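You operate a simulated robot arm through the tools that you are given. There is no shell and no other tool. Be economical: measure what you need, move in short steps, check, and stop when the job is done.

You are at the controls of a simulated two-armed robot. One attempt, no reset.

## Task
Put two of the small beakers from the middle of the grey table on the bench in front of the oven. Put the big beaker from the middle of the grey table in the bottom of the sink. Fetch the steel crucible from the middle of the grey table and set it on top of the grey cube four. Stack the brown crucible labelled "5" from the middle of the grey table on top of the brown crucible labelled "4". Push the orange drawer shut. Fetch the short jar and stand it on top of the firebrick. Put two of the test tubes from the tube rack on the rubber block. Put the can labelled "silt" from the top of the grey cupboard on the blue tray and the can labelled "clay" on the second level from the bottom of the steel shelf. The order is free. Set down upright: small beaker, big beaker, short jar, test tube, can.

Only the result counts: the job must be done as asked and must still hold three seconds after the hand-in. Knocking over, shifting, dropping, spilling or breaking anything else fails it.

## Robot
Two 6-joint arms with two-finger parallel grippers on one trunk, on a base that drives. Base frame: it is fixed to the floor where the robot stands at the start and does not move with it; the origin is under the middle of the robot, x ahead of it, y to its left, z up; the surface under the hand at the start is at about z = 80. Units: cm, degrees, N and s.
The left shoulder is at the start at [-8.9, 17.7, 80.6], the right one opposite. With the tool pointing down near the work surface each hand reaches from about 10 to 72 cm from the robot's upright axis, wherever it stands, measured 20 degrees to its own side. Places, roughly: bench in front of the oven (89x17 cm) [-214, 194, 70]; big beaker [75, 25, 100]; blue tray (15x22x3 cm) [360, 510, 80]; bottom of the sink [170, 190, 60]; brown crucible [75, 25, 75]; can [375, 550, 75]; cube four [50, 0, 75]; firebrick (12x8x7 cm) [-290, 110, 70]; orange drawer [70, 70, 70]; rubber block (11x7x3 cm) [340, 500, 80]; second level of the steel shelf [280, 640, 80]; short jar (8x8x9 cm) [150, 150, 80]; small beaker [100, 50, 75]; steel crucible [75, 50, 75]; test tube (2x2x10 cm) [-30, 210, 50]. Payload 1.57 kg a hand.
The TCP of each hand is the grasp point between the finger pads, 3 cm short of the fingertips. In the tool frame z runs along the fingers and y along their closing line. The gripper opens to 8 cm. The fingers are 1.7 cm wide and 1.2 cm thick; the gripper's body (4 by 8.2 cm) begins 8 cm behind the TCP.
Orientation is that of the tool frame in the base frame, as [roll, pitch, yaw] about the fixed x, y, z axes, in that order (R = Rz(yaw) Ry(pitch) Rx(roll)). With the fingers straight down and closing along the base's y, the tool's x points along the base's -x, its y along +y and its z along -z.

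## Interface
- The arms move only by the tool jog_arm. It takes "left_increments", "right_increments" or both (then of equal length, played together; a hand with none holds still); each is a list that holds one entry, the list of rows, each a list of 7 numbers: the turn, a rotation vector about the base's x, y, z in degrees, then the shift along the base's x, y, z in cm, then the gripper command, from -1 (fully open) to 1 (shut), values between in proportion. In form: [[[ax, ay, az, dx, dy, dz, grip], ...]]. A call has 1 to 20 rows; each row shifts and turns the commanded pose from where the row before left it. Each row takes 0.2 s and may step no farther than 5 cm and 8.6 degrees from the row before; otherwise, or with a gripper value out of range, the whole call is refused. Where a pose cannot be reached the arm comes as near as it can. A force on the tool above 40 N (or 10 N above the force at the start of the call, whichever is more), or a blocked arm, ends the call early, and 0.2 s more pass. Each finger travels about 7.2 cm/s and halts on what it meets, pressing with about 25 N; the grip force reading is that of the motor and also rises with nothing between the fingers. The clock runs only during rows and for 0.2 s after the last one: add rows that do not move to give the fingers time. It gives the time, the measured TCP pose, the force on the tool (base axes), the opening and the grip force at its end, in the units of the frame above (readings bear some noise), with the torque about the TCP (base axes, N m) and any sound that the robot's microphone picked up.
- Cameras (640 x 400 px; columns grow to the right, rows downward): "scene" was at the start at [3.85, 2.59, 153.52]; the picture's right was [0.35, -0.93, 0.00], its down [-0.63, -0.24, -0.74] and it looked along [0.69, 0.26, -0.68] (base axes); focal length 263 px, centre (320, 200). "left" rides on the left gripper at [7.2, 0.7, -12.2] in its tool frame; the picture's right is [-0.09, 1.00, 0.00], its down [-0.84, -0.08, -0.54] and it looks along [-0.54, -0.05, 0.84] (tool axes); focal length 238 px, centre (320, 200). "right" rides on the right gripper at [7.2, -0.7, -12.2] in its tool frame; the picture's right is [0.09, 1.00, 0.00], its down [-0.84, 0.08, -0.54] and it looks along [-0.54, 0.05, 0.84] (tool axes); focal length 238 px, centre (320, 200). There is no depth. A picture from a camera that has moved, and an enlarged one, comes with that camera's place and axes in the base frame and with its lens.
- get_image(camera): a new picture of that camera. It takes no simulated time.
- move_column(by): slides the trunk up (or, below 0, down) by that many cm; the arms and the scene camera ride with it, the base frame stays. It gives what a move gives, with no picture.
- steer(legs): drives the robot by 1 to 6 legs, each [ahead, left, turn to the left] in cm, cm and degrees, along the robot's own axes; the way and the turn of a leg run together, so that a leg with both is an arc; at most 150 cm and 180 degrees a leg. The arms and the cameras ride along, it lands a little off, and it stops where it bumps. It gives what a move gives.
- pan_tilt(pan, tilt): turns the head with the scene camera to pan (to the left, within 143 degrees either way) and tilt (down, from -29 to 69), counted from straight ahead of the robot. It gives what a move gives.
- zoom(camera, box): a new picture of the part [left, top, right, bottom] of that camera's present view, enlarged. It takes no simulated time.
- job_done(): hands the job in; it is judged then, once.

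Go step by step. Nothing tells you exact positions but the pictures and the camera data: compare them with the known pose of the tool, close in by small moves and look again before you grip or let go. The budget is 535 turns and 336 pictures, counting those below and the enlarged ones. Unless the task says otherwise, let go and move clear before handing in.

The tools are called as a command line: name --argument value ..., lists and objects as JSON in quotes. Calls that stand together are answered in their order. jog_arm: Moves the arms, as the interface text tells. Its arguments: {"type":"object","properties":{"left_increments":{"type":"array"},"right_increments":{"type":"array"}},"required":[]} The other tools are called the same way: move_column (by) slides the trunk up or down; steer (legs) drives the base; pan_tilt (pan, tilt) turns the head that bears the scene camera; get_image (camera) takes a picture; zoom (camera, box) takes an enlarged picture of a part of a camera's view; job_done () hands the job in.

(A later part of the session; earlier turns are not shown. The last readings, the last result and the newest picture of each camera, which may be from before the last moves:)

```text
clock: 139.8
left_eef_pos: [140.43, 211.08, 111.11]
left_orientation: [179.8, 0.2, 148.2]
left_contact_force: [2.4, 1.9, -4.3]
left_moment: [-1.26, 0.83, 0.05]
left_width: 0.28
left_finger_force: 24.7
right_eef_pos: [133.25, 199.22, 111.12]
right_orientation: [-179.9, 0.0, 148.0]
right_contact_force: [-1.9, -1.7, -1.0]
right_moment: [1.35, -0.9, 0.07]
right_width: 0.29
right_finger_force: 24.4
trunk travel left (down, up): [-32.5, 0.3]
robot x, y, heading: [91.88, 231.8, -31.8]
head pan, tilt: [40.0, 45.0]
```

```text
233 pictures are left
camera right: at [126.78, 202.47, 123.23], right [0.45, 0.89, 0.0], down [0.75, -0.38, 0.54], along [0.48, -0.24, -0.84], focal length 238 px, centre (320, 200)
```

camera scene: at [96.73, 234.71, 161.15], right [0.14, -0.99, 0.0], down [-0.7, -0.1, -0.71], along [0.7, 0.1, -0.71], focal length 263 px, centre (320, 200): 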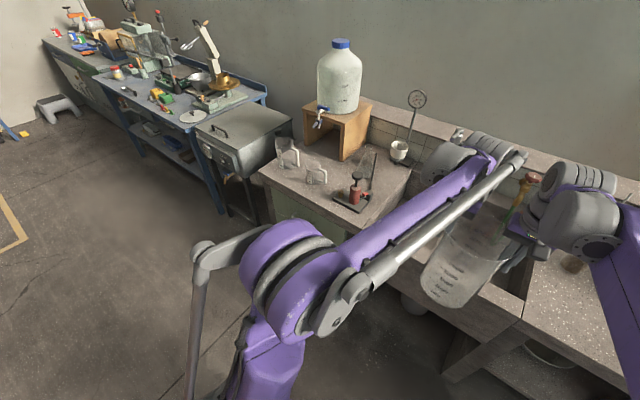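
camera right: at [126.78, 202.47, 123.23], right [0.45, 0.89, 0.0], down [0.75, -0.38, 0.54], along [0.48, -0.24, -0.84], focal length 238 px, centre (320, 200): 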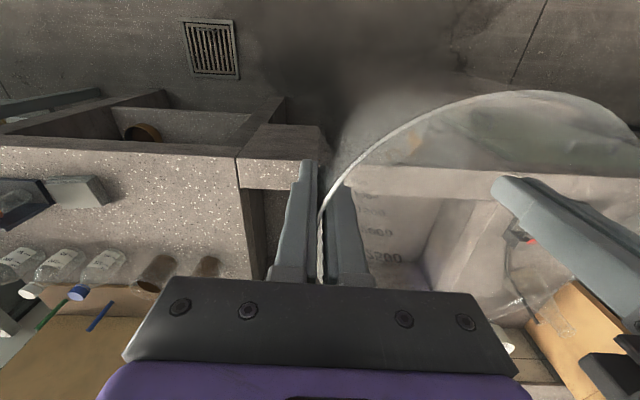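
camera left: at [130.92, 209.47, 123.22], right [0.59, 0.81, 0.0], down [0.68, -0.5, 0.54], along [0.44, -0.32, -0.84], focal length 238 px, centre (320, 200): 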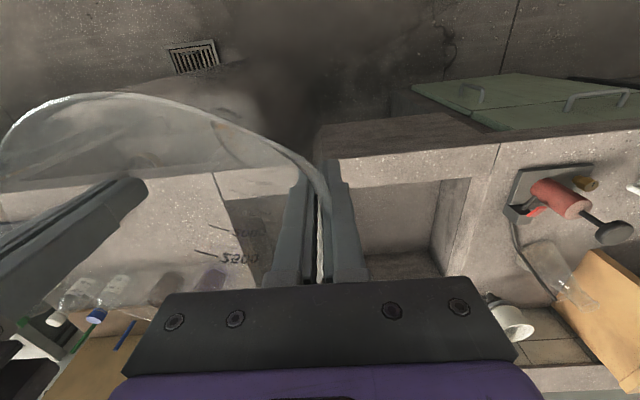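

zoom --camera "scene" --box '[380, 100, 580, 320]'

```text
1.82 times, centred on (480, 210) of scene
camera zoom: at [96.73, 234.71, 161.15], right [0.14, -0.99, 0.0], down [-0.7, -0.1, -0.71], along [0.7, 0.1, -0.71], focal length 478 px, centre (29, 182)
```

zoom: 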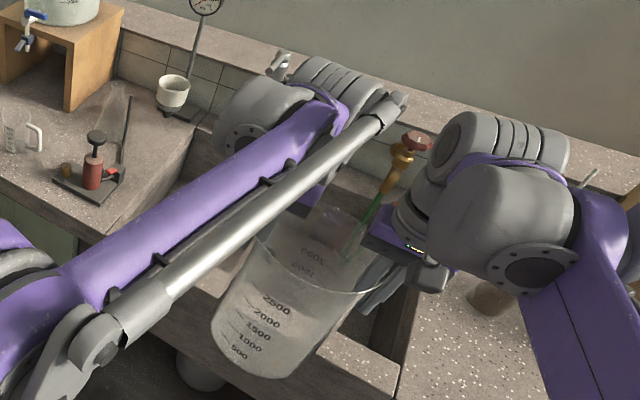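

A brass tap with a hose hangs at about s=239, n=53–58, so I'll set the beaker in the left-front part of the basin (n=38, s=256).

steer --legs '[[0, 9.5, 0], [30, 0, 0]]'

get_image --camera "left"

get_image --camera "right"

get_image --camera "scene"

```text
clock: 142.9
left_eef_pos: [169.92, 203.82, 111.01]
left_orientation: [179.8, 0.2, 148.4]
left_contact_force: [2.2, 2.4, -2.7]
left_moment: [-1.3, 0.82, -0.02]
left_width: 0.3
left_finger_force: 24.2
right_eef_pos: [162.53, 192.06, 111.17]
right_orientation: [-180.0, 0.0, 148.2]
right_contact_force: [-2.1, -2.7, -2.0]
right_moment: [1.35, -0.85, 0.07]
right_width: 0.3
right_finger_force: 24.4
trunk travel left (down, up): [-32.5, 0.3]
robot x, y, heading: [121.52, 224.34, -31.8]
head pan, tilt: [40.0, 45.0]
```

```text
231 pictures are left
camera left: at [164.14, 208.18, 123.19], right [0.6, 0.8, 0.0], down [0.67, -0.51, 0.54], along [0.44, -0.32, -0.84], focal length 238 px, centre (320, 200)
```

left: 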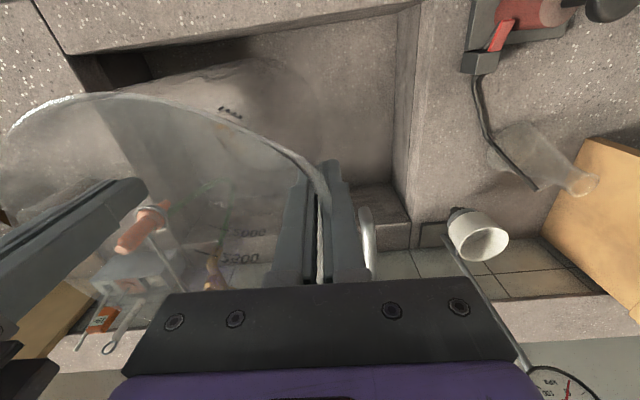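

```text
230 pictures are left
camera right: at [156.22, 195.28, 123.21], right [0.45, 0.89, 0.0], down [0.75, -0.38, 0.54], along [0.48, -0.24, -0.84], focal length 238 px, centre (320, 200)
```

right: 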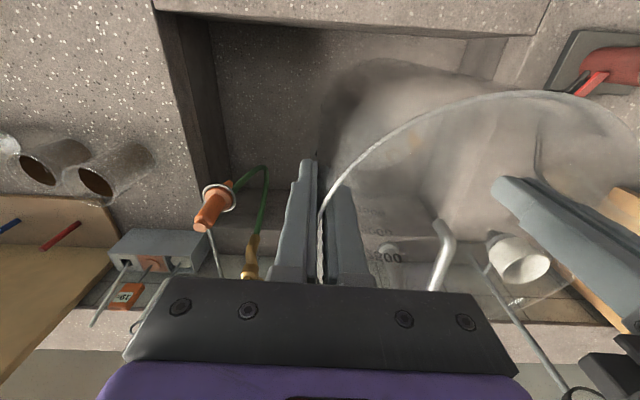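

```text
229 pictures are left
camera scene: at [126.16, 227.5, 161.13], right [0.14, -0.99, 0.0], down [-0.7, -0.1, -0.71], along [0.7, 0.1, -0.71], focal length 263 px, centre (320, 200)
```

scene: 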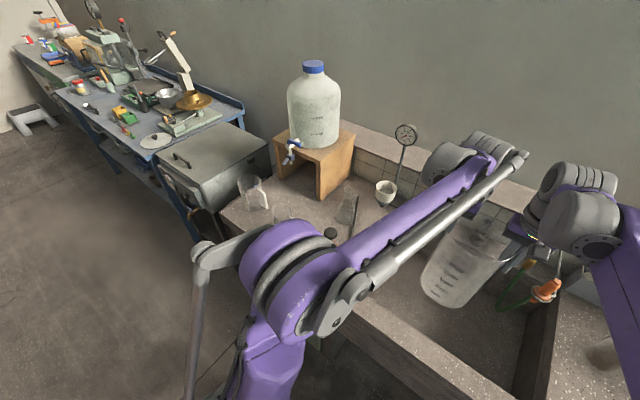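

move_column --by -14

get_image --camera "right"

get_image --camera "scene"

```text
clock: 144.6
left_eef_pos: [169.89, 203.89, 97.02]
left_orientation: [179.7, 0.2, 148.3]
left_contact_force: [1.6, 2.5, -3.7]
left_moment: [-1.25, 0.84, -0.01]
left_width: 0.31
left_finger_force: 24.4
right_eef_pos: [162.69, 192.05, 97.14]
right_orientation: [-179.9, 0.0, 148.1]
right_contact_force: [-1.5, -2.6, -1.1]
right_moment: [1.33, -0.89, 0.08]
right_width: 0.29
right_finger_force: 24.7
trunk travel left (down, up): [-18.5, 14.3]
robot x, y, heading: [121.47, 224.09, -31.8]
head pan, tilt: [40.0, 45.0]
```

```text
228 pictures are left
camera right: at [156.3, 195.23, 109.25], right [0.45, 0.89, 0.0], down [0.75, -0.38, 0.54], along [0.48, -0.24, -0.84], focal length 238 px, centre (320, 200)
```

right: 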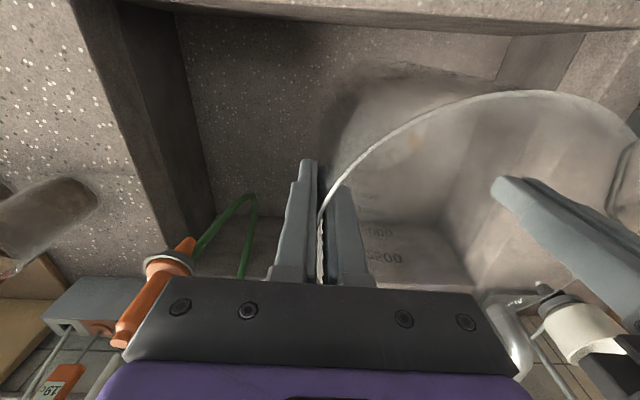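

```text
227 pictures are left
camera scene: at [126.74, 227.13, 146.78], right [0.14, -0.99, 0.0], down [-0.7, -0.1, -0.71], along [0.7, 0.1, -0.71], focal length 263 px, centre (320, 200)
```

scene: 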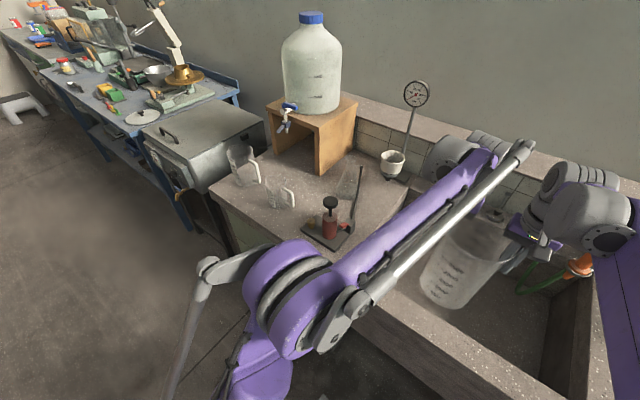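

move_column --by -14

get_image --camera "right"

get_image --camera "scene"

get_image --camera "left"

```text
clock: 146.2
left_eef_pos: [169.89, 203.83, 83.12]
left_orientation: [179.9, 0.2, 148.3]
left_contact_force: [3.6, 2.6, -2.1]
left_moment: [-1.25, 0.85, -0.01]
left_width: 0.29
left_finger_force: 24.1
right_eef_pos: [162.7, 191.89, 83.13]
right_orientation: [-179.9, -0.1, 148.1]
right_contact_force: [-3.6, -2.5, -1.1]
right_moment: [1.34, -0.87, 0.2]
right_width: 0.33
right_finger_force: 24.1
trunk travel left (down, up): [-4.5, 28.3]
robot x, y, heading: [121.84, 224.33, -31.8]
head pan, tilt: [40.0, 45.0]
```

```text
226 pictures are left
camera right: at [156.26, 195.26, 95.26], right [0.45, 0.89, 0.0], down [0.75, -0.38, 0.54], along [0.48, -0.24, -0.84], focal length 238 px, centre (320, 200)
```

right: 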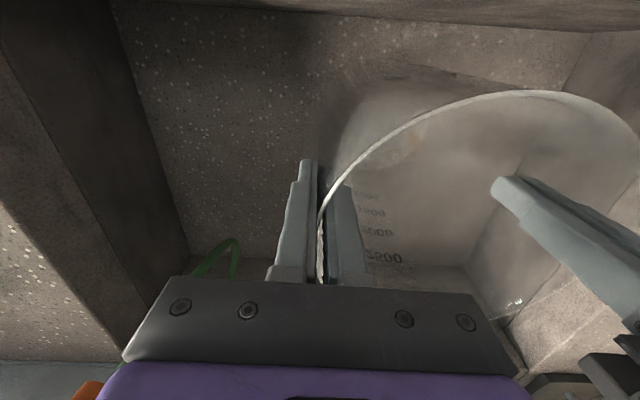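

```text
225 pictures are left
camera scene: at [129.88, 225.18, 131.93], right [0.14, -0.99, 0.0], down [-0.7, -0.1, -0.71], along [0.7, 0.1, -0.71], focal length 263 px, centre (320, 200)
```

scene: 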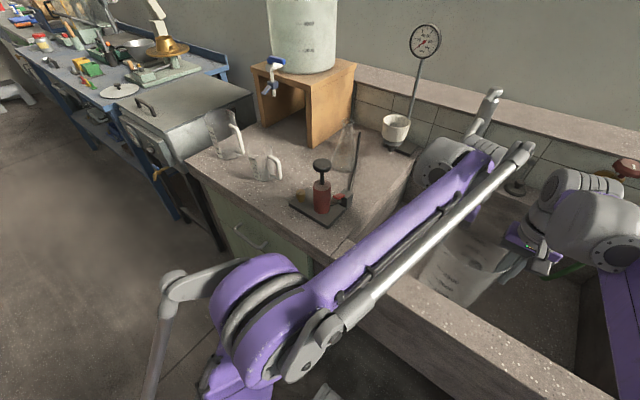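

```text
224 pictures are left
camera left: at [164.17, 208.16, 95.26], right [0.6, 0.8, 0.0], down [0.67, -0.51, 0.54], along [0.44, -0.32, -0.84], focal length 238 px, centre (320, 200)
```

left: 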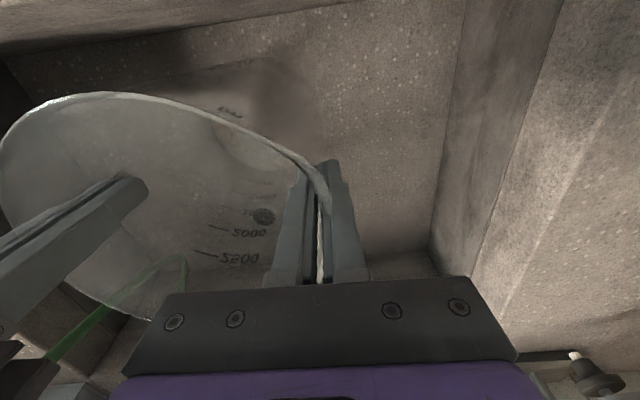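

move_column --by -2.5

zoom --camera "left" --box '[120, 60, 360, 290]'

```text
clock: 146.9
left_eef_pos: [169.98, 203.8, 80.62]
left_orientation: [179.8, 0.3, 148.2]
left_contact_force: [1.9, 2.6, -2.6]
left_moment: [-1.35, 0.8, 0.01]
left_width: 0.29
left_finger_force: 24.3
right_eef_pos: [162.6, 191.97, 80.64]
right_orientation: [-179.9, 0.0, 148.0]
right_contact_force: [-0.6, -3.5, -1.4]
right_moment: [1.41, -0.83, -0.02]
right_width: 0.36
right_finger_force: 25.1
trunk travel left (down, up): [-2.0, 30.8]
robot x, y, heading: [121.71, 224.37, -31.8]
head pan, tilt: [40.0, 45.0]
```

```text
1.74 times, centred on (240, 175) of left
camera zoom: at [164.17, 208.15, 92.73], right [0.6, 0.8, 0.0], down [0.67, -0.51, 0.54], along [0.44, -0.32, -0.84], focal length 414 px, centre (459, 244)
```

zoom: 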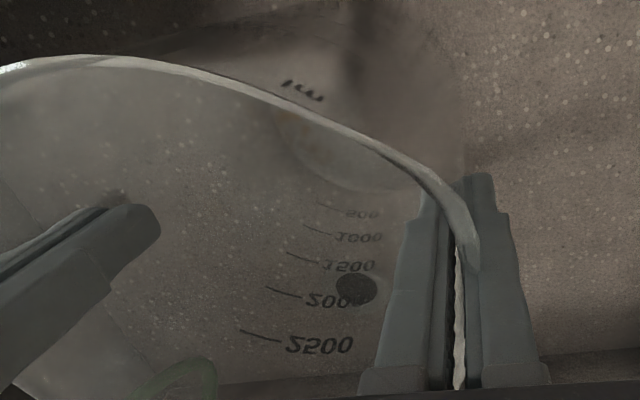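

move_column --by -0.7

move_column --by -0.5

move_column --by -0.5

```text
clock: 147.5
left_eef_pos: [169.81, 203.9, 80.02]
left_orientation: [179.8, 0.3, 148.3]
left_contact_force: [1.6, 4.8, 9.3]
left_moment: [-1.87, 0.13, -0.01]
left_width: 0.3
left_finger_force: 24.8
right_eef_pos: [162.44, 192.19, 80.18]
right_orientation: [-179.9, 0.2, 148.2]
right_contact_force: [-2.3, -2.8, 23.0]
right_moment: [0.95, -1.54, 0.04]
right_width: 0.3
right_finger_force: 23.8
trunk travel left (down, up): [-1.3, 31.5]
robot x, y, heading: [121.79, 224.07, -32.1]
head pan, tilt: [40.0, 45.0]
```

```text
clock: 147.9
left_eef_pos: [169.71, 203.98, 79.82]
left_orientation: [179.8, 0.3, 148.3]
left_contact_force: [-0.9, 6.8, 11.7]
left_moment: [-1.55, 0.64, -0.01]
left_width: 0.29
left_finger_force: 24.7
right_eef_pos: [162.48, 192.12, 80.09]
right_orientation: [180.0, 0.4, 148.2]
right_contact_force: [-3.2, 0.0, 16.2]
right_moment: [1.06, -0.97, -0.04]
right_width: 0.29
right_finger_force: 24.0
trunk travel left (down, up): [-1.1, 31.7]
robot x, y, heading: [121.87, 224.43, -32.1]
head pan, tilt: [40.0, 45.0]
stopped: the force on the tool passed its limit at 55 N (the readings are from after the stop); the commanded pose is now the measured one
```

```text
clock: 148.2
left_eef_pos: [169.94, 203.98, 79.71]
left_orientation: [179.8, 0.3, 148.3]
left_contact_force: [-0.5, 6.0, 9.6]
left_moment: [-1.53, 0.64, 0.0]
left_width: 0.29
left_finger_force: 24.4
right_eef_pos: [162.4, 192.28, 80.09]
right_orientation: [180.0, 0.2, 148.2]
right_contact_force: [-3.3, -0.9, 14.6]
right_moment: [1.01, -0.97, -0.05]
right_width: 0.29
right_finger_force: 24.1
trunk travel left (down, up): [-0.9, 31.8]
robot x, y, heading: [121.34, 224.31, -31.8]
head pan, tilt: [40.0, 45.0]
stopped: the force on the tool passed its limit at 48 N (the readings are from after the stop); the commanded pose is now the measured one
```

It rests on the sink bottom. I open both hands.

jog_arm --left_increments '[[[0, 0, 0, 0, 0, 0.1, 0.8], [0, 0, 0, 0, 0, 0, 0.4], [0, 0, 0, 0, 0, 0, 0], [0, 0, 0, 0, 0, 0, 0]]]' --right_increments '[[[0, 0, 0, 0, 0, 0.1, 0.8], [0, 0, 0, 0, 0, 0, 0.4], [0, 0, 0, 0, 0, 0, 0], [0, 0, 0, 0, 0, 0, 0]]]'

get_image --camera "left"

get_image --camera "right"

```text
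clock: 149.2
left_eef_pos: [169.74, 203.81, 79.89]
left_orientation: [179.8, 0.3, 148.2]
left_contact_force: [0.6, 0.2, -0.6]
left_moment: [0.01, -0.01, 0.0]
left_width: 3.99
left_finger_force: 0.0
right_eef_pos: [162.57, 192.01, 79.98]
right_orientation: [-180.0, 0.1, 148.2]
right_contact_force: [0.9, -0.3, -0.2]
right_moment: [0.01, -0.02, 0.0]
right_width: 3.99
right_finger_force: 0.1
trunk travel left (down, up): [-0.9, 31.8]
robot x, y, heading: [121.38, 224.2, -31.7]
head pan, tilt: [40.0, 45.0]
```

```text
222 pictures are left
camera left: at [164.13, 208.18, 91.99], right [0.6, 0.8, 0.0], down [0.67, -0.51, 0.54], along [0.44, -0.33, -0.84], focal length 238 px, centre (320, 200)
```

left: 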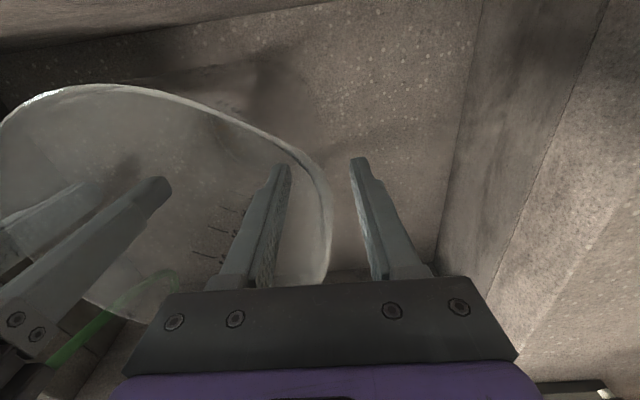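

```text
221 pictures are left
camera right: at [156.2, 195.25, 92.15], right [0.45, 0.89, 0.0], down [0.75, -0.38, 0.54], along [0.49, -0.24, -0.84], focal length 238 px, centre (320, 200)
```

right: 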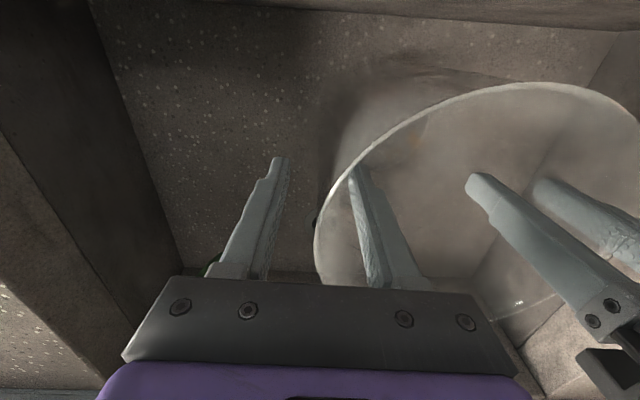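

move_column --by 31

get_image --camera "left"

```text
clock: 152.3
left_eef_pos: [169.77, 203.97, 110.89]
left_orientation: [179.8, 0.2, 148.4]
left_contact_force: [0.6, 0.6, -1.4]
left_moment: [-0.01, 0.0, 0.01]
left_width: 4.0
left_finger_force: 0.1
right_eef_pos: [162.67, 192.15, 110.99]
right_orientation: [-180.0, 0.1, 148.1]
right_contact_force: [0.0, -0.4, 0.4]
right_moment: [0.01, -0.05, 0.02]
right_width: 4.01
right_finger_force: 0.1
trunk travel left (down, up): [-31.9, 0.8]
robot x, y, heading: [121.83, 224.24, -32.0]
head pan, tilt: [40.0, 45.0]
```

```text
220 pictures are left
camera left: at [164.12, 208.21, 122.94], right [0.6, 0.8, 0.0], down [0.67, -0.51, 0.54], along [0.44, -0.33, -0.84], focal length 238 px, centre (320, 200)
```

left: 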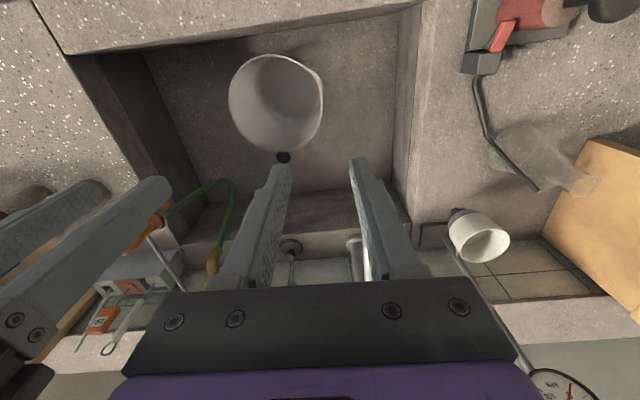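

The big beaker stands in the sink. Now I back off and look at the right part of the stone bench for the short jar.

steer --legs '[[-35, 0, 0], [0, -45, 0]]'

pan_tilt --pan 0 --tilt 40

get_image --camera "scene"

get_image --camera "left"

```text
clock: 158.6
left_eef_pos: [117.0, 185.33, 110.63]
left_orientation: [179.8, 0.2, 148.7]
left_contact_force: [0.5, 0.8, 0.3]
left_moment: [0.01, 0.02, 0.0]
left_width: 4.01
left_finger_force: 0.0
right_eef_pos: [109.82, 173.42, 111.03]
right_orientation: [180.0, 0.1, 148.5]
right_contact_force: [0.2, 0.1, -0.2]
right_moment: [0.02, -0.04, -0.01]
right_width: 3.97
right_finger_force: 0.0
trunk travel left (down, up): [-31.9, 0.8]
robot x, y, heading: [68.61, 205.67, -31.2]
head pan, tilt: [40.0, 45.0]
```

```text
clock: 159.7
left_eef_pos: [117.13, 185.21, 110.75]
left_orientation: [179.9, 0.2, 148.8]
left_contact_force: [0.4, -0.7, 0.8]
left_moment: [-0.01, 0.0, -0.01]
left_width: 4.0
left_finger_force: 0.0
right_eef_pos: [109.81, 173.38, 110.93]
right_orientation: [-180.0, 0.1, 148.5]
right_contact_force: [0.3, -0.2, -0.3]
right_moment: [0.01, 0.03, -0.03]
right_width: 4.02
right_finger_force: 0.0
trunk travel left (down, up): [-31.9, 0.8]
robot x, y, heading: [68.42, 205.32, -31.5]
head pan, tilt: [0.0, 40.0]
```

```text
219 pictures are left
camera scene: at [72.34, 202.91, 161.38], right [-0.52, -0.85, 0.0], down [-0.55, 0.33, -0.77], along [0.65, -0.4, -0.64], focal length 263 px, centre (320, 200)
```

scene: 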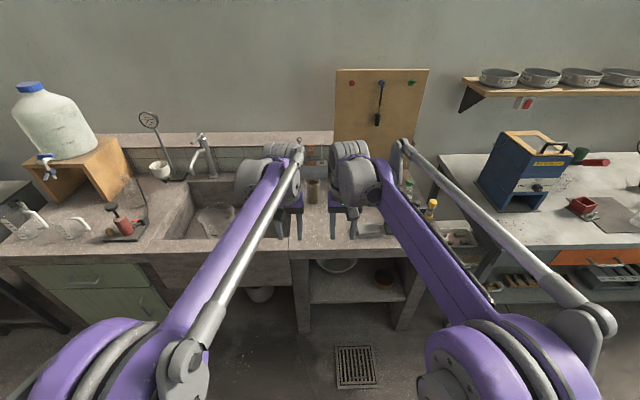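

```text
218 pictures are left
camera left: at [111.22, 189.55, 122.96], right [0.6, 0.8, 0.0], down [0.67, -0.5, 0.54], along [0.44, -0.32, -0.84], focal length 238 px, centre (320, 200)
```

left: 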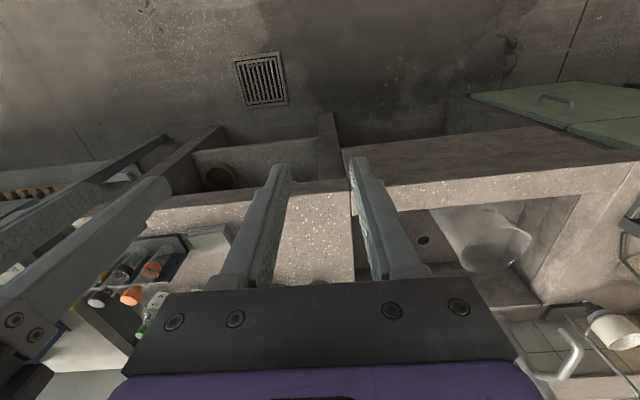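

get_image --camera "right"

zoom --camera "scene" --box '[270, 130, 490, 260]'

```text
217 pictures are left
camera right: at [103.36, 176.59, 123.15], right [0.44, 0.9, 0.0], down [0.75, -0.37, 0.54], along [0.49, -0.24, -0.84], focal length 238 px, centre (320, 200)
```

right: 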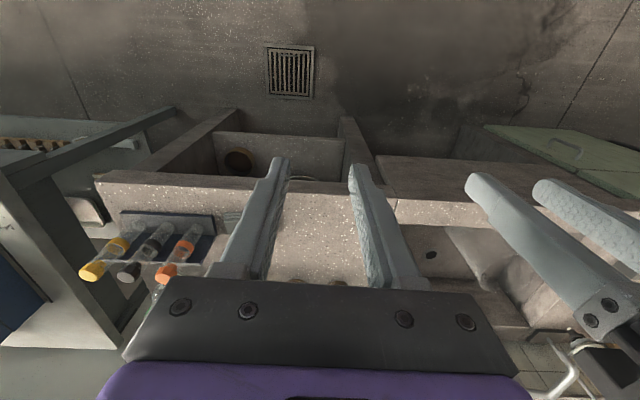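

```text
2.91 times, centred on (380, 195) of scene
camera zoom: at [72.34, 202.91, 161.38], right [-0.52, -0.85, 0.0], down [-0.55, 0.33, -0.77], along [0.65, -0.4, -0.64], focal length 766 px, centre (146, 214)
```

zoom: 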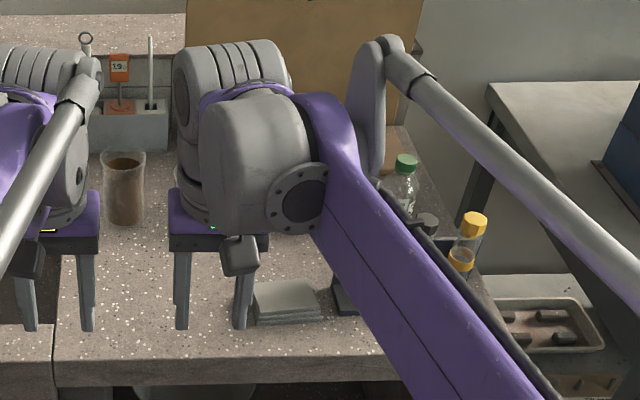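

steer --legs '[[26, 0, 0]]'

get_image --camera "right"

get_image --camera "left"

```text
clock: 161.5
left_eef_pos: [139.09, 171.63, 110.74]
left_orientation: [179.8, 0.1, 148.7]
left_contact_force: [-0.2, -0.1, -0.2]
left_moment: [0.0, 0.01, -0.01]
left_width: 4.02
left_finger_force: 0.1
right_eef_pos: [131.73, 159.98, 111.09]
right_orientation: [-179.9, 0.2, 148.5]
right_contact_force: [-0.2, -0.6, 0.0]
right_moment: [-0.03, -0.01, -0.02]
right_width: 4.02
right_finger_force: 0.1
trunk travel left (down, up): [-31.9, 0.8]
robot x, y, heading: [90.69, 191.89, -31.3]
head pan, tilt: [0.0, 40.0]
```

```text
215 pictures are left
camera right: at [125.37, 163.14, 123.13], right [0.44, 0.9, 0.0], down [0.75, -0.37, 0.54], along [0.49, -0.24, -0.84], focal length 238 px, centre (320, 200)
```

right: 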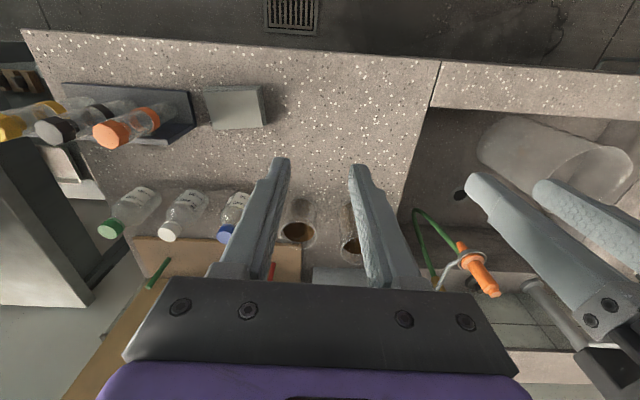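

```text
214 pictures are left
camera left: at [133.22, 176.1, 122.93], right [0.6, 0.8, 0.0], down [0.67, -0.5, 0.54], along [0.44, -0.32, -0.84], focal length 238 px, centre (320, 200)
```

left: 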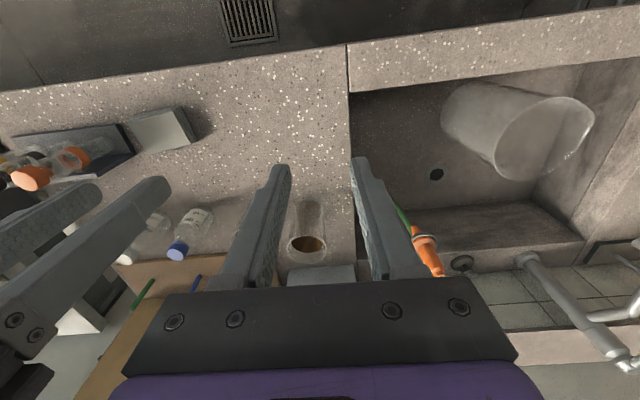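

zoom --camera "right" --box '[260, 170, 400, 290]'

zoom --camera "left" --box '[220, 170, 400, 290]'

```text
3.33 times, centred on (330, 230) of right
camera zoom: at [125.37, 163.14, 123.13], right [0.44, 0.9, 0.0], down [0.75, -0.37, 0.54], along [0.49, -0.24, -0.84], focal length 794 px, centre (287, 100)
```

zoom: 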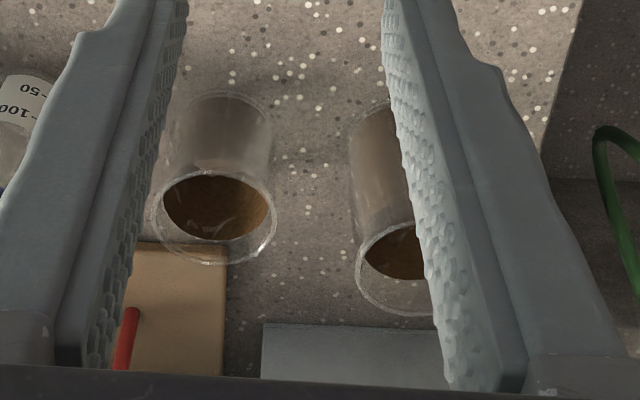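

```text
3.33 times, centred on (310, 230) of left
camera zoom: at [133.22, 176.1, 122.93], right [0.6, 0.8, 0.0], down [0.67, -0.5, 0.54], along [0.44, -0.32, -0.84], focal length 794 px, centre (353, 100)
```

zoom: 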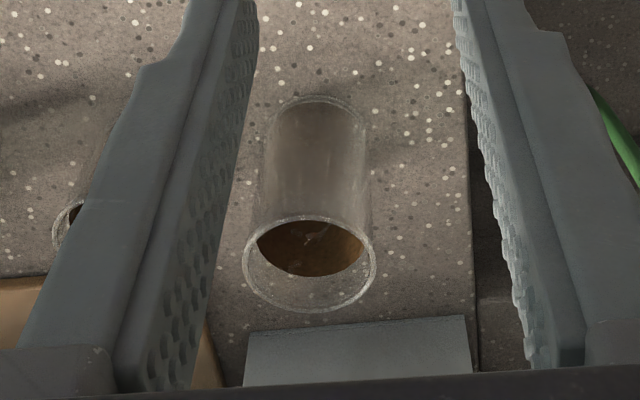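

Jar A at about (151, 146) is the short one (≈9 cm); the other is taller. I drive in and take it with the right hand.

steer --legs '[[19, 3, -0.5]]'

jog_arm --right_increments '[[[0, 0, 0, 0, 0, 0, -1], [0, 0, 0, 0, 0, 0, -1], [0, 0, 0, 0, 0, 0, -1]]]'

get_image --camera "right"

get_image --camera "scene"

```text
clock: 163.1
left_eef_pos: [154.87, 164.7, 110.82]
left_orientation: [179.8, 0.2, 147.9]
left_contact_force: [-0.2, -1.7, 0.1]
left_moment: [0.19, 0.01, 0.01]
left_width: 4.04
left_finger_force: 0.1
right_eef_pos: [147.55, 153.02, 111.1]
right_orientation: [-179.9, 0.1, 147.7]
right_contact_force: [-1.4, -0.2, -1.0]
right_moment: [0.11, -0.13, 0.02]
right_width: 4.03
right_finger_force: 0.0
trunk travel left (down, up): [-31.9, 0.8]
robot x, y, heading: [106.88, 185.76, -32.2]
head pan, tilt: [0.0, 40.0]
```

```text
clock: 163.9
left_eef_pos: [154.87, 164.91, 110.75]
left_orientation: [179.7, 0.2, 147.9]
left_contact_force: [-0.1, -0.9, 0.9]
left_moment: [0.01, -0.03, -0.04]
left_width: 4.01
left_finger_force: 0.1
right_eef_pos: [147.48, 153.12, 111.14]
right_orientation: [180.0, 0.0, 147.6]
right_contact_force: [-0.5, -0.2, -0.3]
right_moment: [-0.02, 0.0, -0.04]
right_width: 8.0
right_finger_force: 0.0
trunk travel left (down, up): [-31.9, 0.8]
robot x, y, heading: [106.87, 185.8, -32.0]
head pan, tilt: [0.0, 40.0]
```

```text
211 pictures are left
camera right: at [141.14, 156.38, 123.18], right [0.45, 0.89, 0.0], down [0.75, -0.38, 0.54], along [0.48, -0.25, -0.84], focal length 238 px, centre (320, 200)
```

right: 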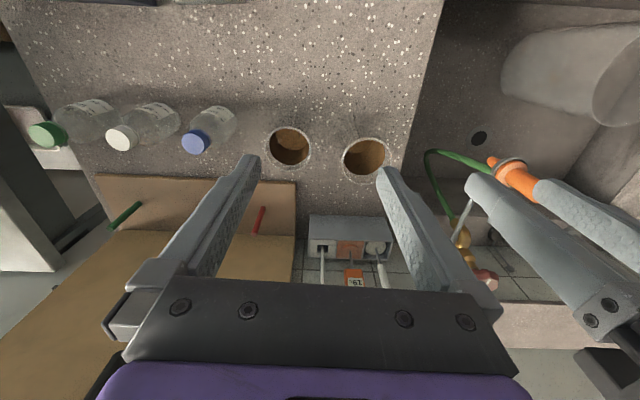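

```text
210 pictures are left
camera scene: at [110.47, 183.13, 161.38], right [-0.53, -0.85, 0.0], down [-0.54, 0.34, -0.77], along [0.65, -0.41, -0.64], focal length 263 px, centre (320, 200)
```

scene: 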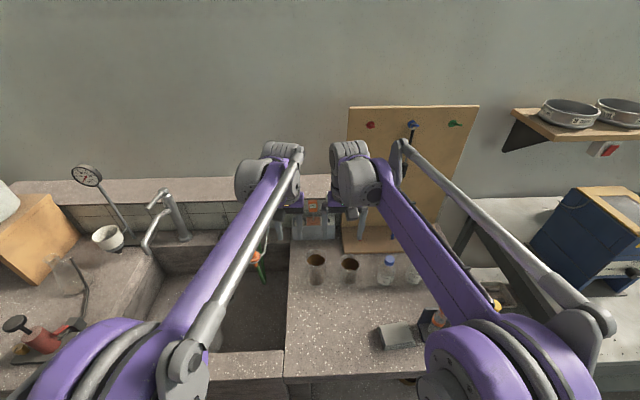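

jog_arm --right_increments '[[[0, 0, 0, 0, 0, -4, -1], [0, 0, 0, 0, 0, -4, -1], [0, 0, 0, 0, 0, -4, -1], [0, 0, 0, 0.7, -1.7, -1, -1], [0, 0, 0, 0.7, -1.7, 0, -1], [0, 0, 0, 0.7, -1.7, 0, -1], [0, 0, 0, 0.7, -1.6, 0, -1]]]'

get_image --camera "right"

```text
clock: 165.5
left_eef_pos: [155.01, 164.71, 110.7]
left_orientation: [179.8, 0.1, 147.8]
left_contact_force: [-1.0, 0.3, -0.2]
left_moment: [0.0, 0.03, -0.01]
left_width: 4.01
left_finger_force: 0.1
right_eef_pos: [150.3, 146.34, 98.13]
right_orientation: [-180.0, 0.1, 147.6]
right_contact_force: [0.2, -0.7, 0.1]
right_moment: [0.0, 0.01, 0.01]
right_width: 8.0
right_finger_force: 0.1
trunk travel left (down, up): [-31.9, 0.8]
robot x, y, heading: [106.6, 185.66, -32.3]
head pan, tilt: [0.0, 40.0]
```

```text
209 pictures are left
camera right: at [143.97, 149.58, 110.22], right [0.45, 0.89, 0.0], down [0.75, -0.38, 0.54], along [0.48, -0.25, -0.84], focal length 238 px, centre (320, 200)
```

right: 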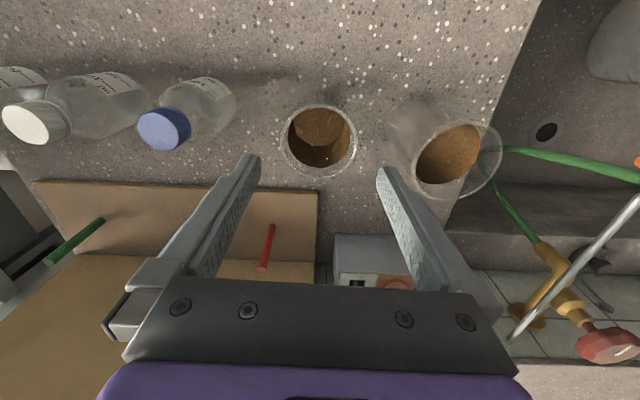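

jog_arm --right_increments '[[[0, 0, 0, 0.1, -0.24, -2, -1], [0, 0, 0, 0, 0, -2, -1], [0, 0, 0, 0, 0, -1, -1]]]'

get_image --camera "right"

```text
clock: 166.3
left_eef_pos: [154.81, 164.8, 110.73]
left_orientation: [179.9, 0.3, 147.9]
left_contact_force: [0.7, 0.2, 0.0]
left_moment: [0.0, 0.03, 0.03]
left_width: 3.99
left_finger_force: 0.0
right_eef_pos: [150.42, 146.04, 93.06]
right_orientation: [180.0, 0.1, 147.7]
right_contact_force: [-0.1, 0.6, -0.8]
right_moment: [-0.06, -0.04, -0.07]
right_width: 8.01
right_finger_force: 0.0
trunk travel left (down, up): [-31.9, 0.8]
robot x, y, heading: [106.41, 185.66, -32.4]
head pan, tilt: [0.0, 40.0]
```

```text
208 pictures are left
camera right: at [144.0, 149.32, 105.16], right [0.45, 0.89, 0.0], down [0.75, -0.38, 0.54], along [0.48, -0.25, -0.84], focal length 238 px, centre (320, 200)
```

right: 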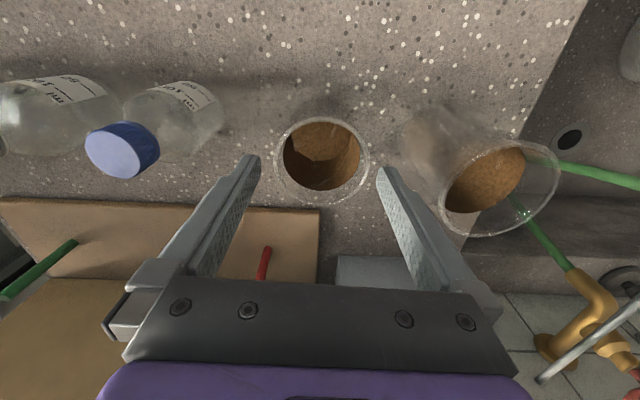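

jog_arm --right_increments '[[[0, 0, 0, 0, 0, -1.5, -1], [0, 0, 0, 0, 0, -1.5, -1], [0, 0, 0, 0, 0, -1.5, -1], [0, 0, 0, 0, 0, -1.5, -1], [0, 0, 0, 0, 0, -1, -1], [0, 0, 0, 0, 0, -1, -1]]]'

get_image --camera "right"

```text
clock: 167.7
left_eef_pos: [154.81, 164.75, 110.83]
left_orientation: [179.8, 0.2, 147.9]
left_contact_force: [0.4, -0.1, -0.3]
left_moment: [0.0, 0.01, -0.01]
left_width: 4.0
left_finger_force: 0.1
right_eef_pos: [150.34, 146.06, 84.99]
right_orientation: [180.0, 0.1, 147.7]
right_contact_force: [-0.6, 0.6, 0.4]
right_moment: [0.01, 0.01, -0.01]
right_width: 7.98
right_finger_force: 0.0
trunk travel left (down, up): [-31.9, 0.8]
robot x, y, heading: [107.05, 185.79, -32.2]
head pan, tilt: [0.0, 40.0]
```

```text
207 pictures are left
camera right: at [144.01, 149.37, 97.13], right [0.45, 0.89, 0.0], down [0.75, -0.38, 0.54], along [0.48, -0.25, -0.84], focal length 238 px, centre (320, 200)
```

right: 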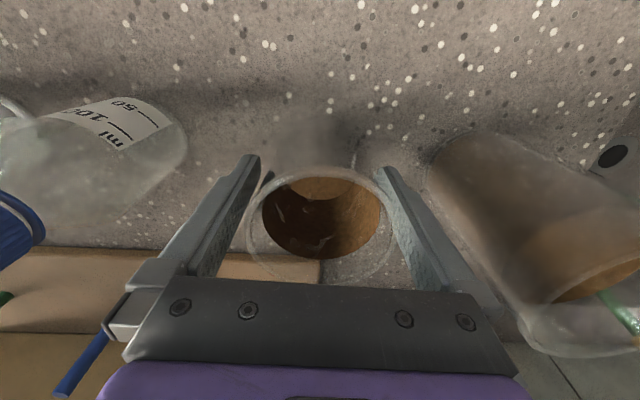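

jog_arm --right_increments '[[[0, 0, 0, 0, 0, 0, -0.4], [0, 0, 0, 0, 0, 0, 0.2], [0, 0, 0, 0, 0, 0, 1], [0, 0, 0, 0, 0, 0, 1], [0, 0, 0, 0, 0, 0, 1]]]'

jog_arm --right_increments '[[[0, 0, 0, 0, 0, 0.3, 1], [0, 0, 0, 0, 0, 0.5, 1], [0, 0, 0, 0, 0, 0.7, 1], [0, 0, 0, 0, 0, 0.5, 1]]]'

get_image --camera "right"

```text
clock: 168.9
left_eef_pos: [154.87, 164.75, 110.74]
left_orientation: [179.7, 0.2, 147.9]
left_contact_force: [0.1, -0.1, 0.7]
left_moment: [-0.02, 0.02, 0.02]
left_width: 3.95
left_finger_force: 0.1
right_eef_pos: [150.31, 146.11, 85.01]
right_orientation: [180.0, 0.0, 147.7]
right_contact_force: [-0.3, -0.6, -0.5]
right_moment: [-0.02, 0.02, 0.02]
right_width: 7.17
right_finger_force: 25.2
trunk travel left (down, up): [-31.9, 0.8]
robot x, y, heading: [106.95, 186.0, -32.1]
head pan, tilt: [0.0, 40.0]
```

```text
clock: 169.9
left_eef_pos: [154.93, 164.81, 110.7]
left_orientation: [179.8, 0.2, 147.8]
left_contact_force: [-0.6, -0.3, 0.0]
left_moment: [0.0, 0.01, 0.01]
left_width: 3.98
left_finger_force: 0.1
right_eef_pos: [150.51, 146.15, 87.05]
right_orientation: [-180.0, 0.0, 147.7]
right_contact_force: [0.2, 0.6, -1.8]
right_moment: [-0.02, 0.01, 0.04]
right_width: 7.18
right_finger_force: 24.6
trunk travel left (down, up): [-31.9, 0.8]
robot x, y, heading: [106.41, 185.62, -32.2]
head pan, tilt: [0.0, 40.0]
```

```text
206 pictures are left
camera right: at [144.1, 149.46, 99.08], right [0.45, 0.89, 0.0], down [0.75, -0.38, 0.54], along [0.48, -0.25, -0.84], focal length 238 px, centre (320, 200)
```

right: 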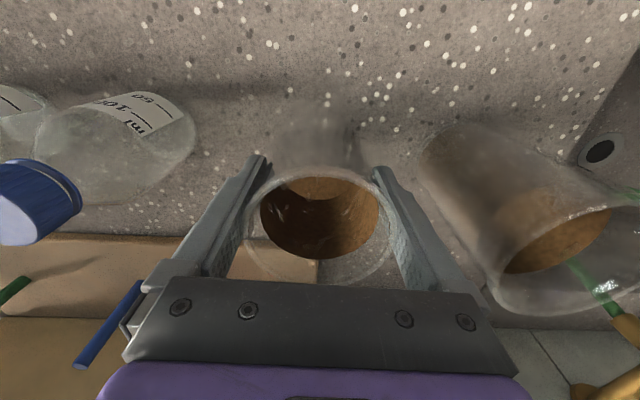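

jog_arm --right_increments '[[[0, 0, 0, 0, 0, 1, 1], [0, 0, 0, 0, 0, 1, 1], [0, 0, 0, 0, 0, 1, 1], [0, 0, 0, 0, 0, 1, 1], [0, 0, 0, 0, 0, 1, 1], [0, 0, 0, 0, 0, 1, 1], [0, 0, 0, 0, 0, 1, 1], [0, 0, 0, 0, 0, 1, 1], [0, 0, 0, 0, 0, 1, 1], [0, 0, 0, -0.2, 0.12, 1, 1], [0, 0, 0, -0.4, 0.25, 1, 1], [0, 0, 0, -0.6, 0.37, 1, 1], [0, 0, 0, -0.8, 0.5, 1, 1], [0, 0, 0, -0.8, 0.5, 1, 1], [0, 0, 0, -0.8, 0.5, 1, 1], [0, 0, 0, -0.8, 0.5, 0.5, 1], [0, 0, 0, -0.4, 0.25, 0, 1]]]'

steer --legs '[[-38, 0, 0]]'

get_image --camera "right"

```text
clock: 173.5
left_eef_pos: [154.98, 164.85, 110.81]
left_orientation: [179.8, 0.2, 147.9]
left_contact_force: [0.6, -0.4, 0.7]
left_moment: [-0.02, 0.03, 0.0]
left_width: 3.99
left_finger_force: 0.0
right_eef_pos: [145.52, 149.04, 102.59]
right_orientation: [180.0, 0.0, 147.8]
right_contact_force: [-0.4, 0.0, -1.5]
right_moment: [0.01, 0.02, 0.02]
right_width: 7.14
right_finger_force: 24.4
trunk travel left (down, up): [-31.9, 0.8]
robot x, y, heading: [106.77, 185.61, -32.3]
head pan, tilt: [0.0, 40.0]
```

```text
clock: 174.9
left_eef_pos: [151.84, 167.26, 110.72]
left_orientation: [179.8, 0.2, 148.1]
left_contact_force: [-1.0, 1.2, -0.5]
left_moment: [-0.03, -0.02, 0.01]
left_width: 4.01
left_finger_force: 0.0
right_eef_pos: [142.51, 151.44, 102.56]
right_orientation: [180.0, 0.1, 147.9]
right_contact_force: [-0.3, 0.7, -1.0]
right_moment: [-0.01, 0.0, -0.01]
right_width: 7.15
right_finger_force: 24.7
trunk travel left (down, up): [-31.9, 0.8]
robot x, y, heading: [103.79, 187.79, -32.1]
head pan, tilt: [0.0, 40.0]
stopped in leg 1: the robot was blocked; the commanded pose is now the measured one
```

```text
205 pictures are left
camera right: at [136.14, 154.84, 114.71], right [0.45, 0.89, 0.0], down [0.75, -0.38, 0.54], along [0.48, -0.25, -0.84], focal length 238 px, centre (320, 200)
```

right: 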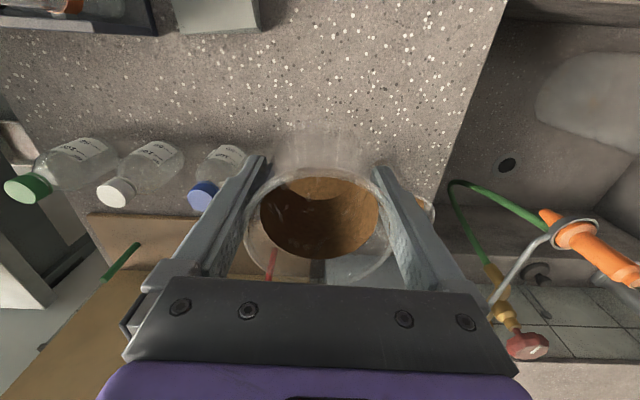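

The backward drive was blocked; I look around for what it met.

get_image --camera "left"

pan_tilt --pan 10 --tilt 69

get_image --camera "scene"

```text
204 pictures are left
camera left: at [146.03, 171.71, 123.0], right [0.6, 0.8, 0.0], down [0.67, -0.51, 0.54], along [0.44, -0.33, -0.84], focal length 238 px, centre (320, 200)
```

left: 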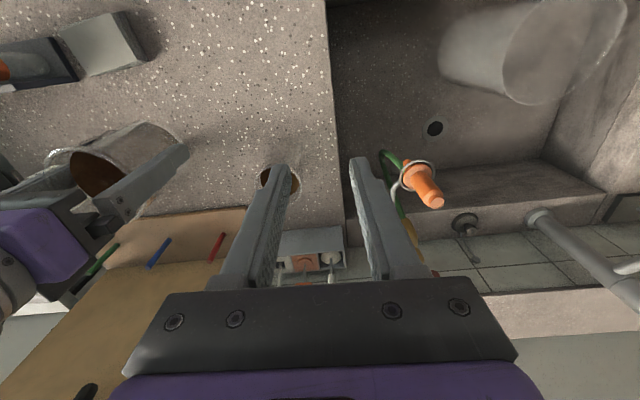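

```text
clock: 175.8
left_eef_pos: [151.73, 167.17, 110.73]
left_orientation: [179.8, 0.2, 148.1]
left_contact_force: [0.7, 0.0, 0.5]
left_moment: [-0.02, -0.01, 0.01]
left_width: 3.99
left_finger_force: 0.2
right_eef_pos: [142.62, 151.38, 102.55]
right_orientation: [-180.0, 0.0, 147.9]
right_contact_force: [-0.5, -0.1, -2.2]
right_moment: [0.01, -0.01, -0.02]
right_width: 7.13
right_finger_force: 25.3
trunk travel left (down, up): [-31.9, 0.8]
robot x, y, heading: [103.81, 188.0, -32.1]
head pan, tilt: [10.0, 68.8]
```

```text
203 pictures are left
camera scene: at [105.37, 187.79, 157.77], right [-0.38, -0.93, 0.0], down [-0.86, 0.35, -0.36], along [0.34, -0.14, -0.93], focal length 263 px, centre (320, 200)
```

scene: 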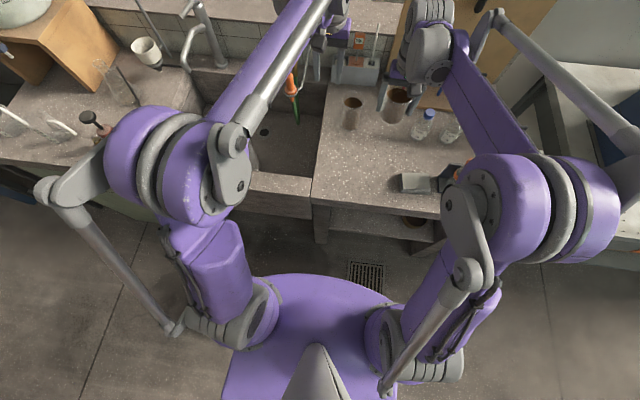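

zoom --camera "scene" --box '[380, 120, 580, 280]'

pan_tilt --pan -40 --tilt 55

get_image --camera "scene"

```text
2.50 times, centred on (480, 200) of scene
camera zoom: at [105.37, 187.79, 157.77], right [-0.38, -0.93, 0.0], down [-0.86, 0.35, -0.36], along [0.34, -0.14, -0.93], focal length 658 px, centre (-80, 200)
```

zoom: 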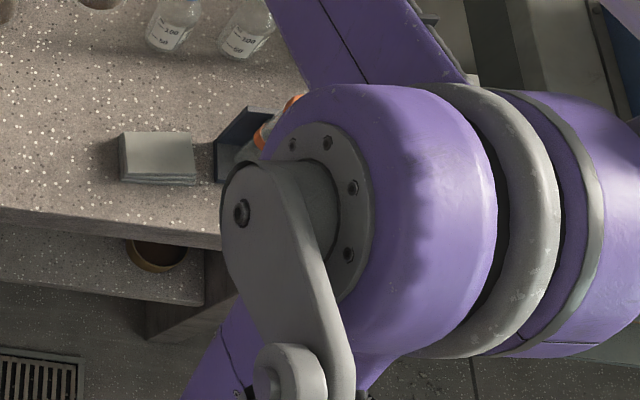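

```text
clock: 177.0
left_eef_pos: [151.85, 167.26, 110.78]
left_orientation: [179.8, 0.2, 148.0]
left_contact_force: [-0.5, 0.0, 0.4]
left_moment: [-0.01, -0.03, -0.03]
left_width: 3.99
left_finger_force: 0.0
right_eef_pos: [142.58, 151.47, 102.56]
right_orientation: [180.0, 0.2, 147.9]
right_contact_force: [-0.3, -0.3, -1.7]
right_moment: [0.04, 0.0, 0.0]
right_width: 7.13
right_finger_force: 24.6
trunk travel left (down, up): [-31.9, 0.8]
robot x, y, heading: [103.51, 187.93, -32.3]
head pan, tilt: [-40.0, 55.0]
```

```text
201 pictures are left
camera scene: at [102.4, 183.03, 159.31], right [-0.95, -0.31, 0.0], down [-0.25, 0.78, -0.57], along [0.18, -0.55, -0.82], focal length 263 px, centre (320, 200)
```

scene: 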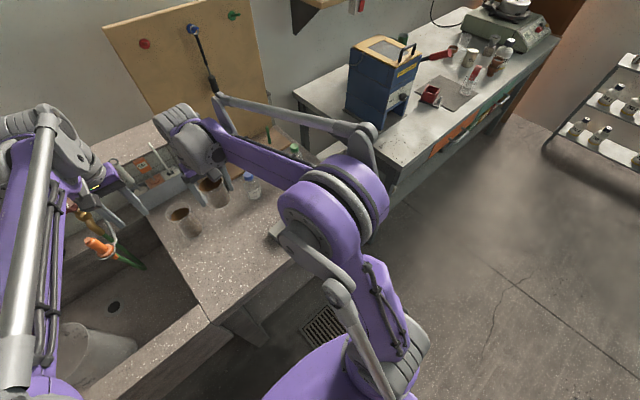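

steer --legs '[[-6, 0, 0]]'

pan_tilt --pan 143 --tilt 50

get_image --camera "scene"

```text
clock: 177.9
left_eef_pos: [145.96, 170.67, 111.02]
left_orientation: [179.8, 0.3, 148.0]
left_contact_force: [0.6, 0.2, -0.2]
left_moment: [-0.03, 0.0, -0.01]
left_width: 3.99
left_finger_force: 0.0
right_eef_pos: [136.86, 154.97, 102.56]
right_orientation: [180.0, 0.1, 147.8]
right_contact_force: [-0.6, 0.2, -1.6]
right_moment: [-0.01, -0.04, -0.01]
right_width: 7.17
right_finger_force: 25.0
trunk travel left (down, up): [-31.9, 0.8]
robot x, y, heading: [98.3, 191.67, -32.0]
head pan, tilt: [-40.0, 55.0]
```

```text
clock: 180.7
left_eef_pos: [146.38, 170.62, 110.89]
left_orientation: [179.7, 0.1, 147.9]
left_contact_force: [-0.3, 0.6, -0.3]
left_moment: [0.01, -0.01, -0.03]
left_width: 4.01
left_finger_force: 0.0
right_eef_pos: [136.99, 154.78, 102.66]
right_orientation: [180.0, 0.1, 147.9]
right_contact_force: [-0.6, -0.7, -2.0]
right_moment: [-0.03, 0.0, 0.02]
right_width: 7.14
right_finger_force: 24.7
trunk travel left (down, up): [-31.9, 0.8]
robot x, y, heading: [98.28, 191.4, -32.3]
head pan, tilt: [143.0, 50.0]
```

```text
200 pictures are left
camera scene: at [92.01, 200.6, 159.96], right [0.94, 0.35, 0.0], down [0.27, -0.72, -0.64], along [-0.23, 0.6, -0.77], focal length 263 px, centre (320, 200)
```

scene: 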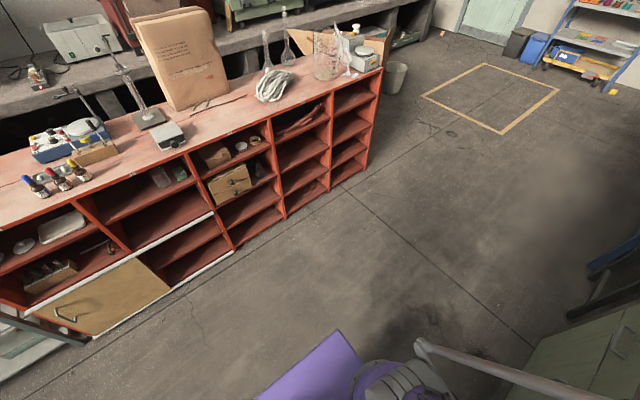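

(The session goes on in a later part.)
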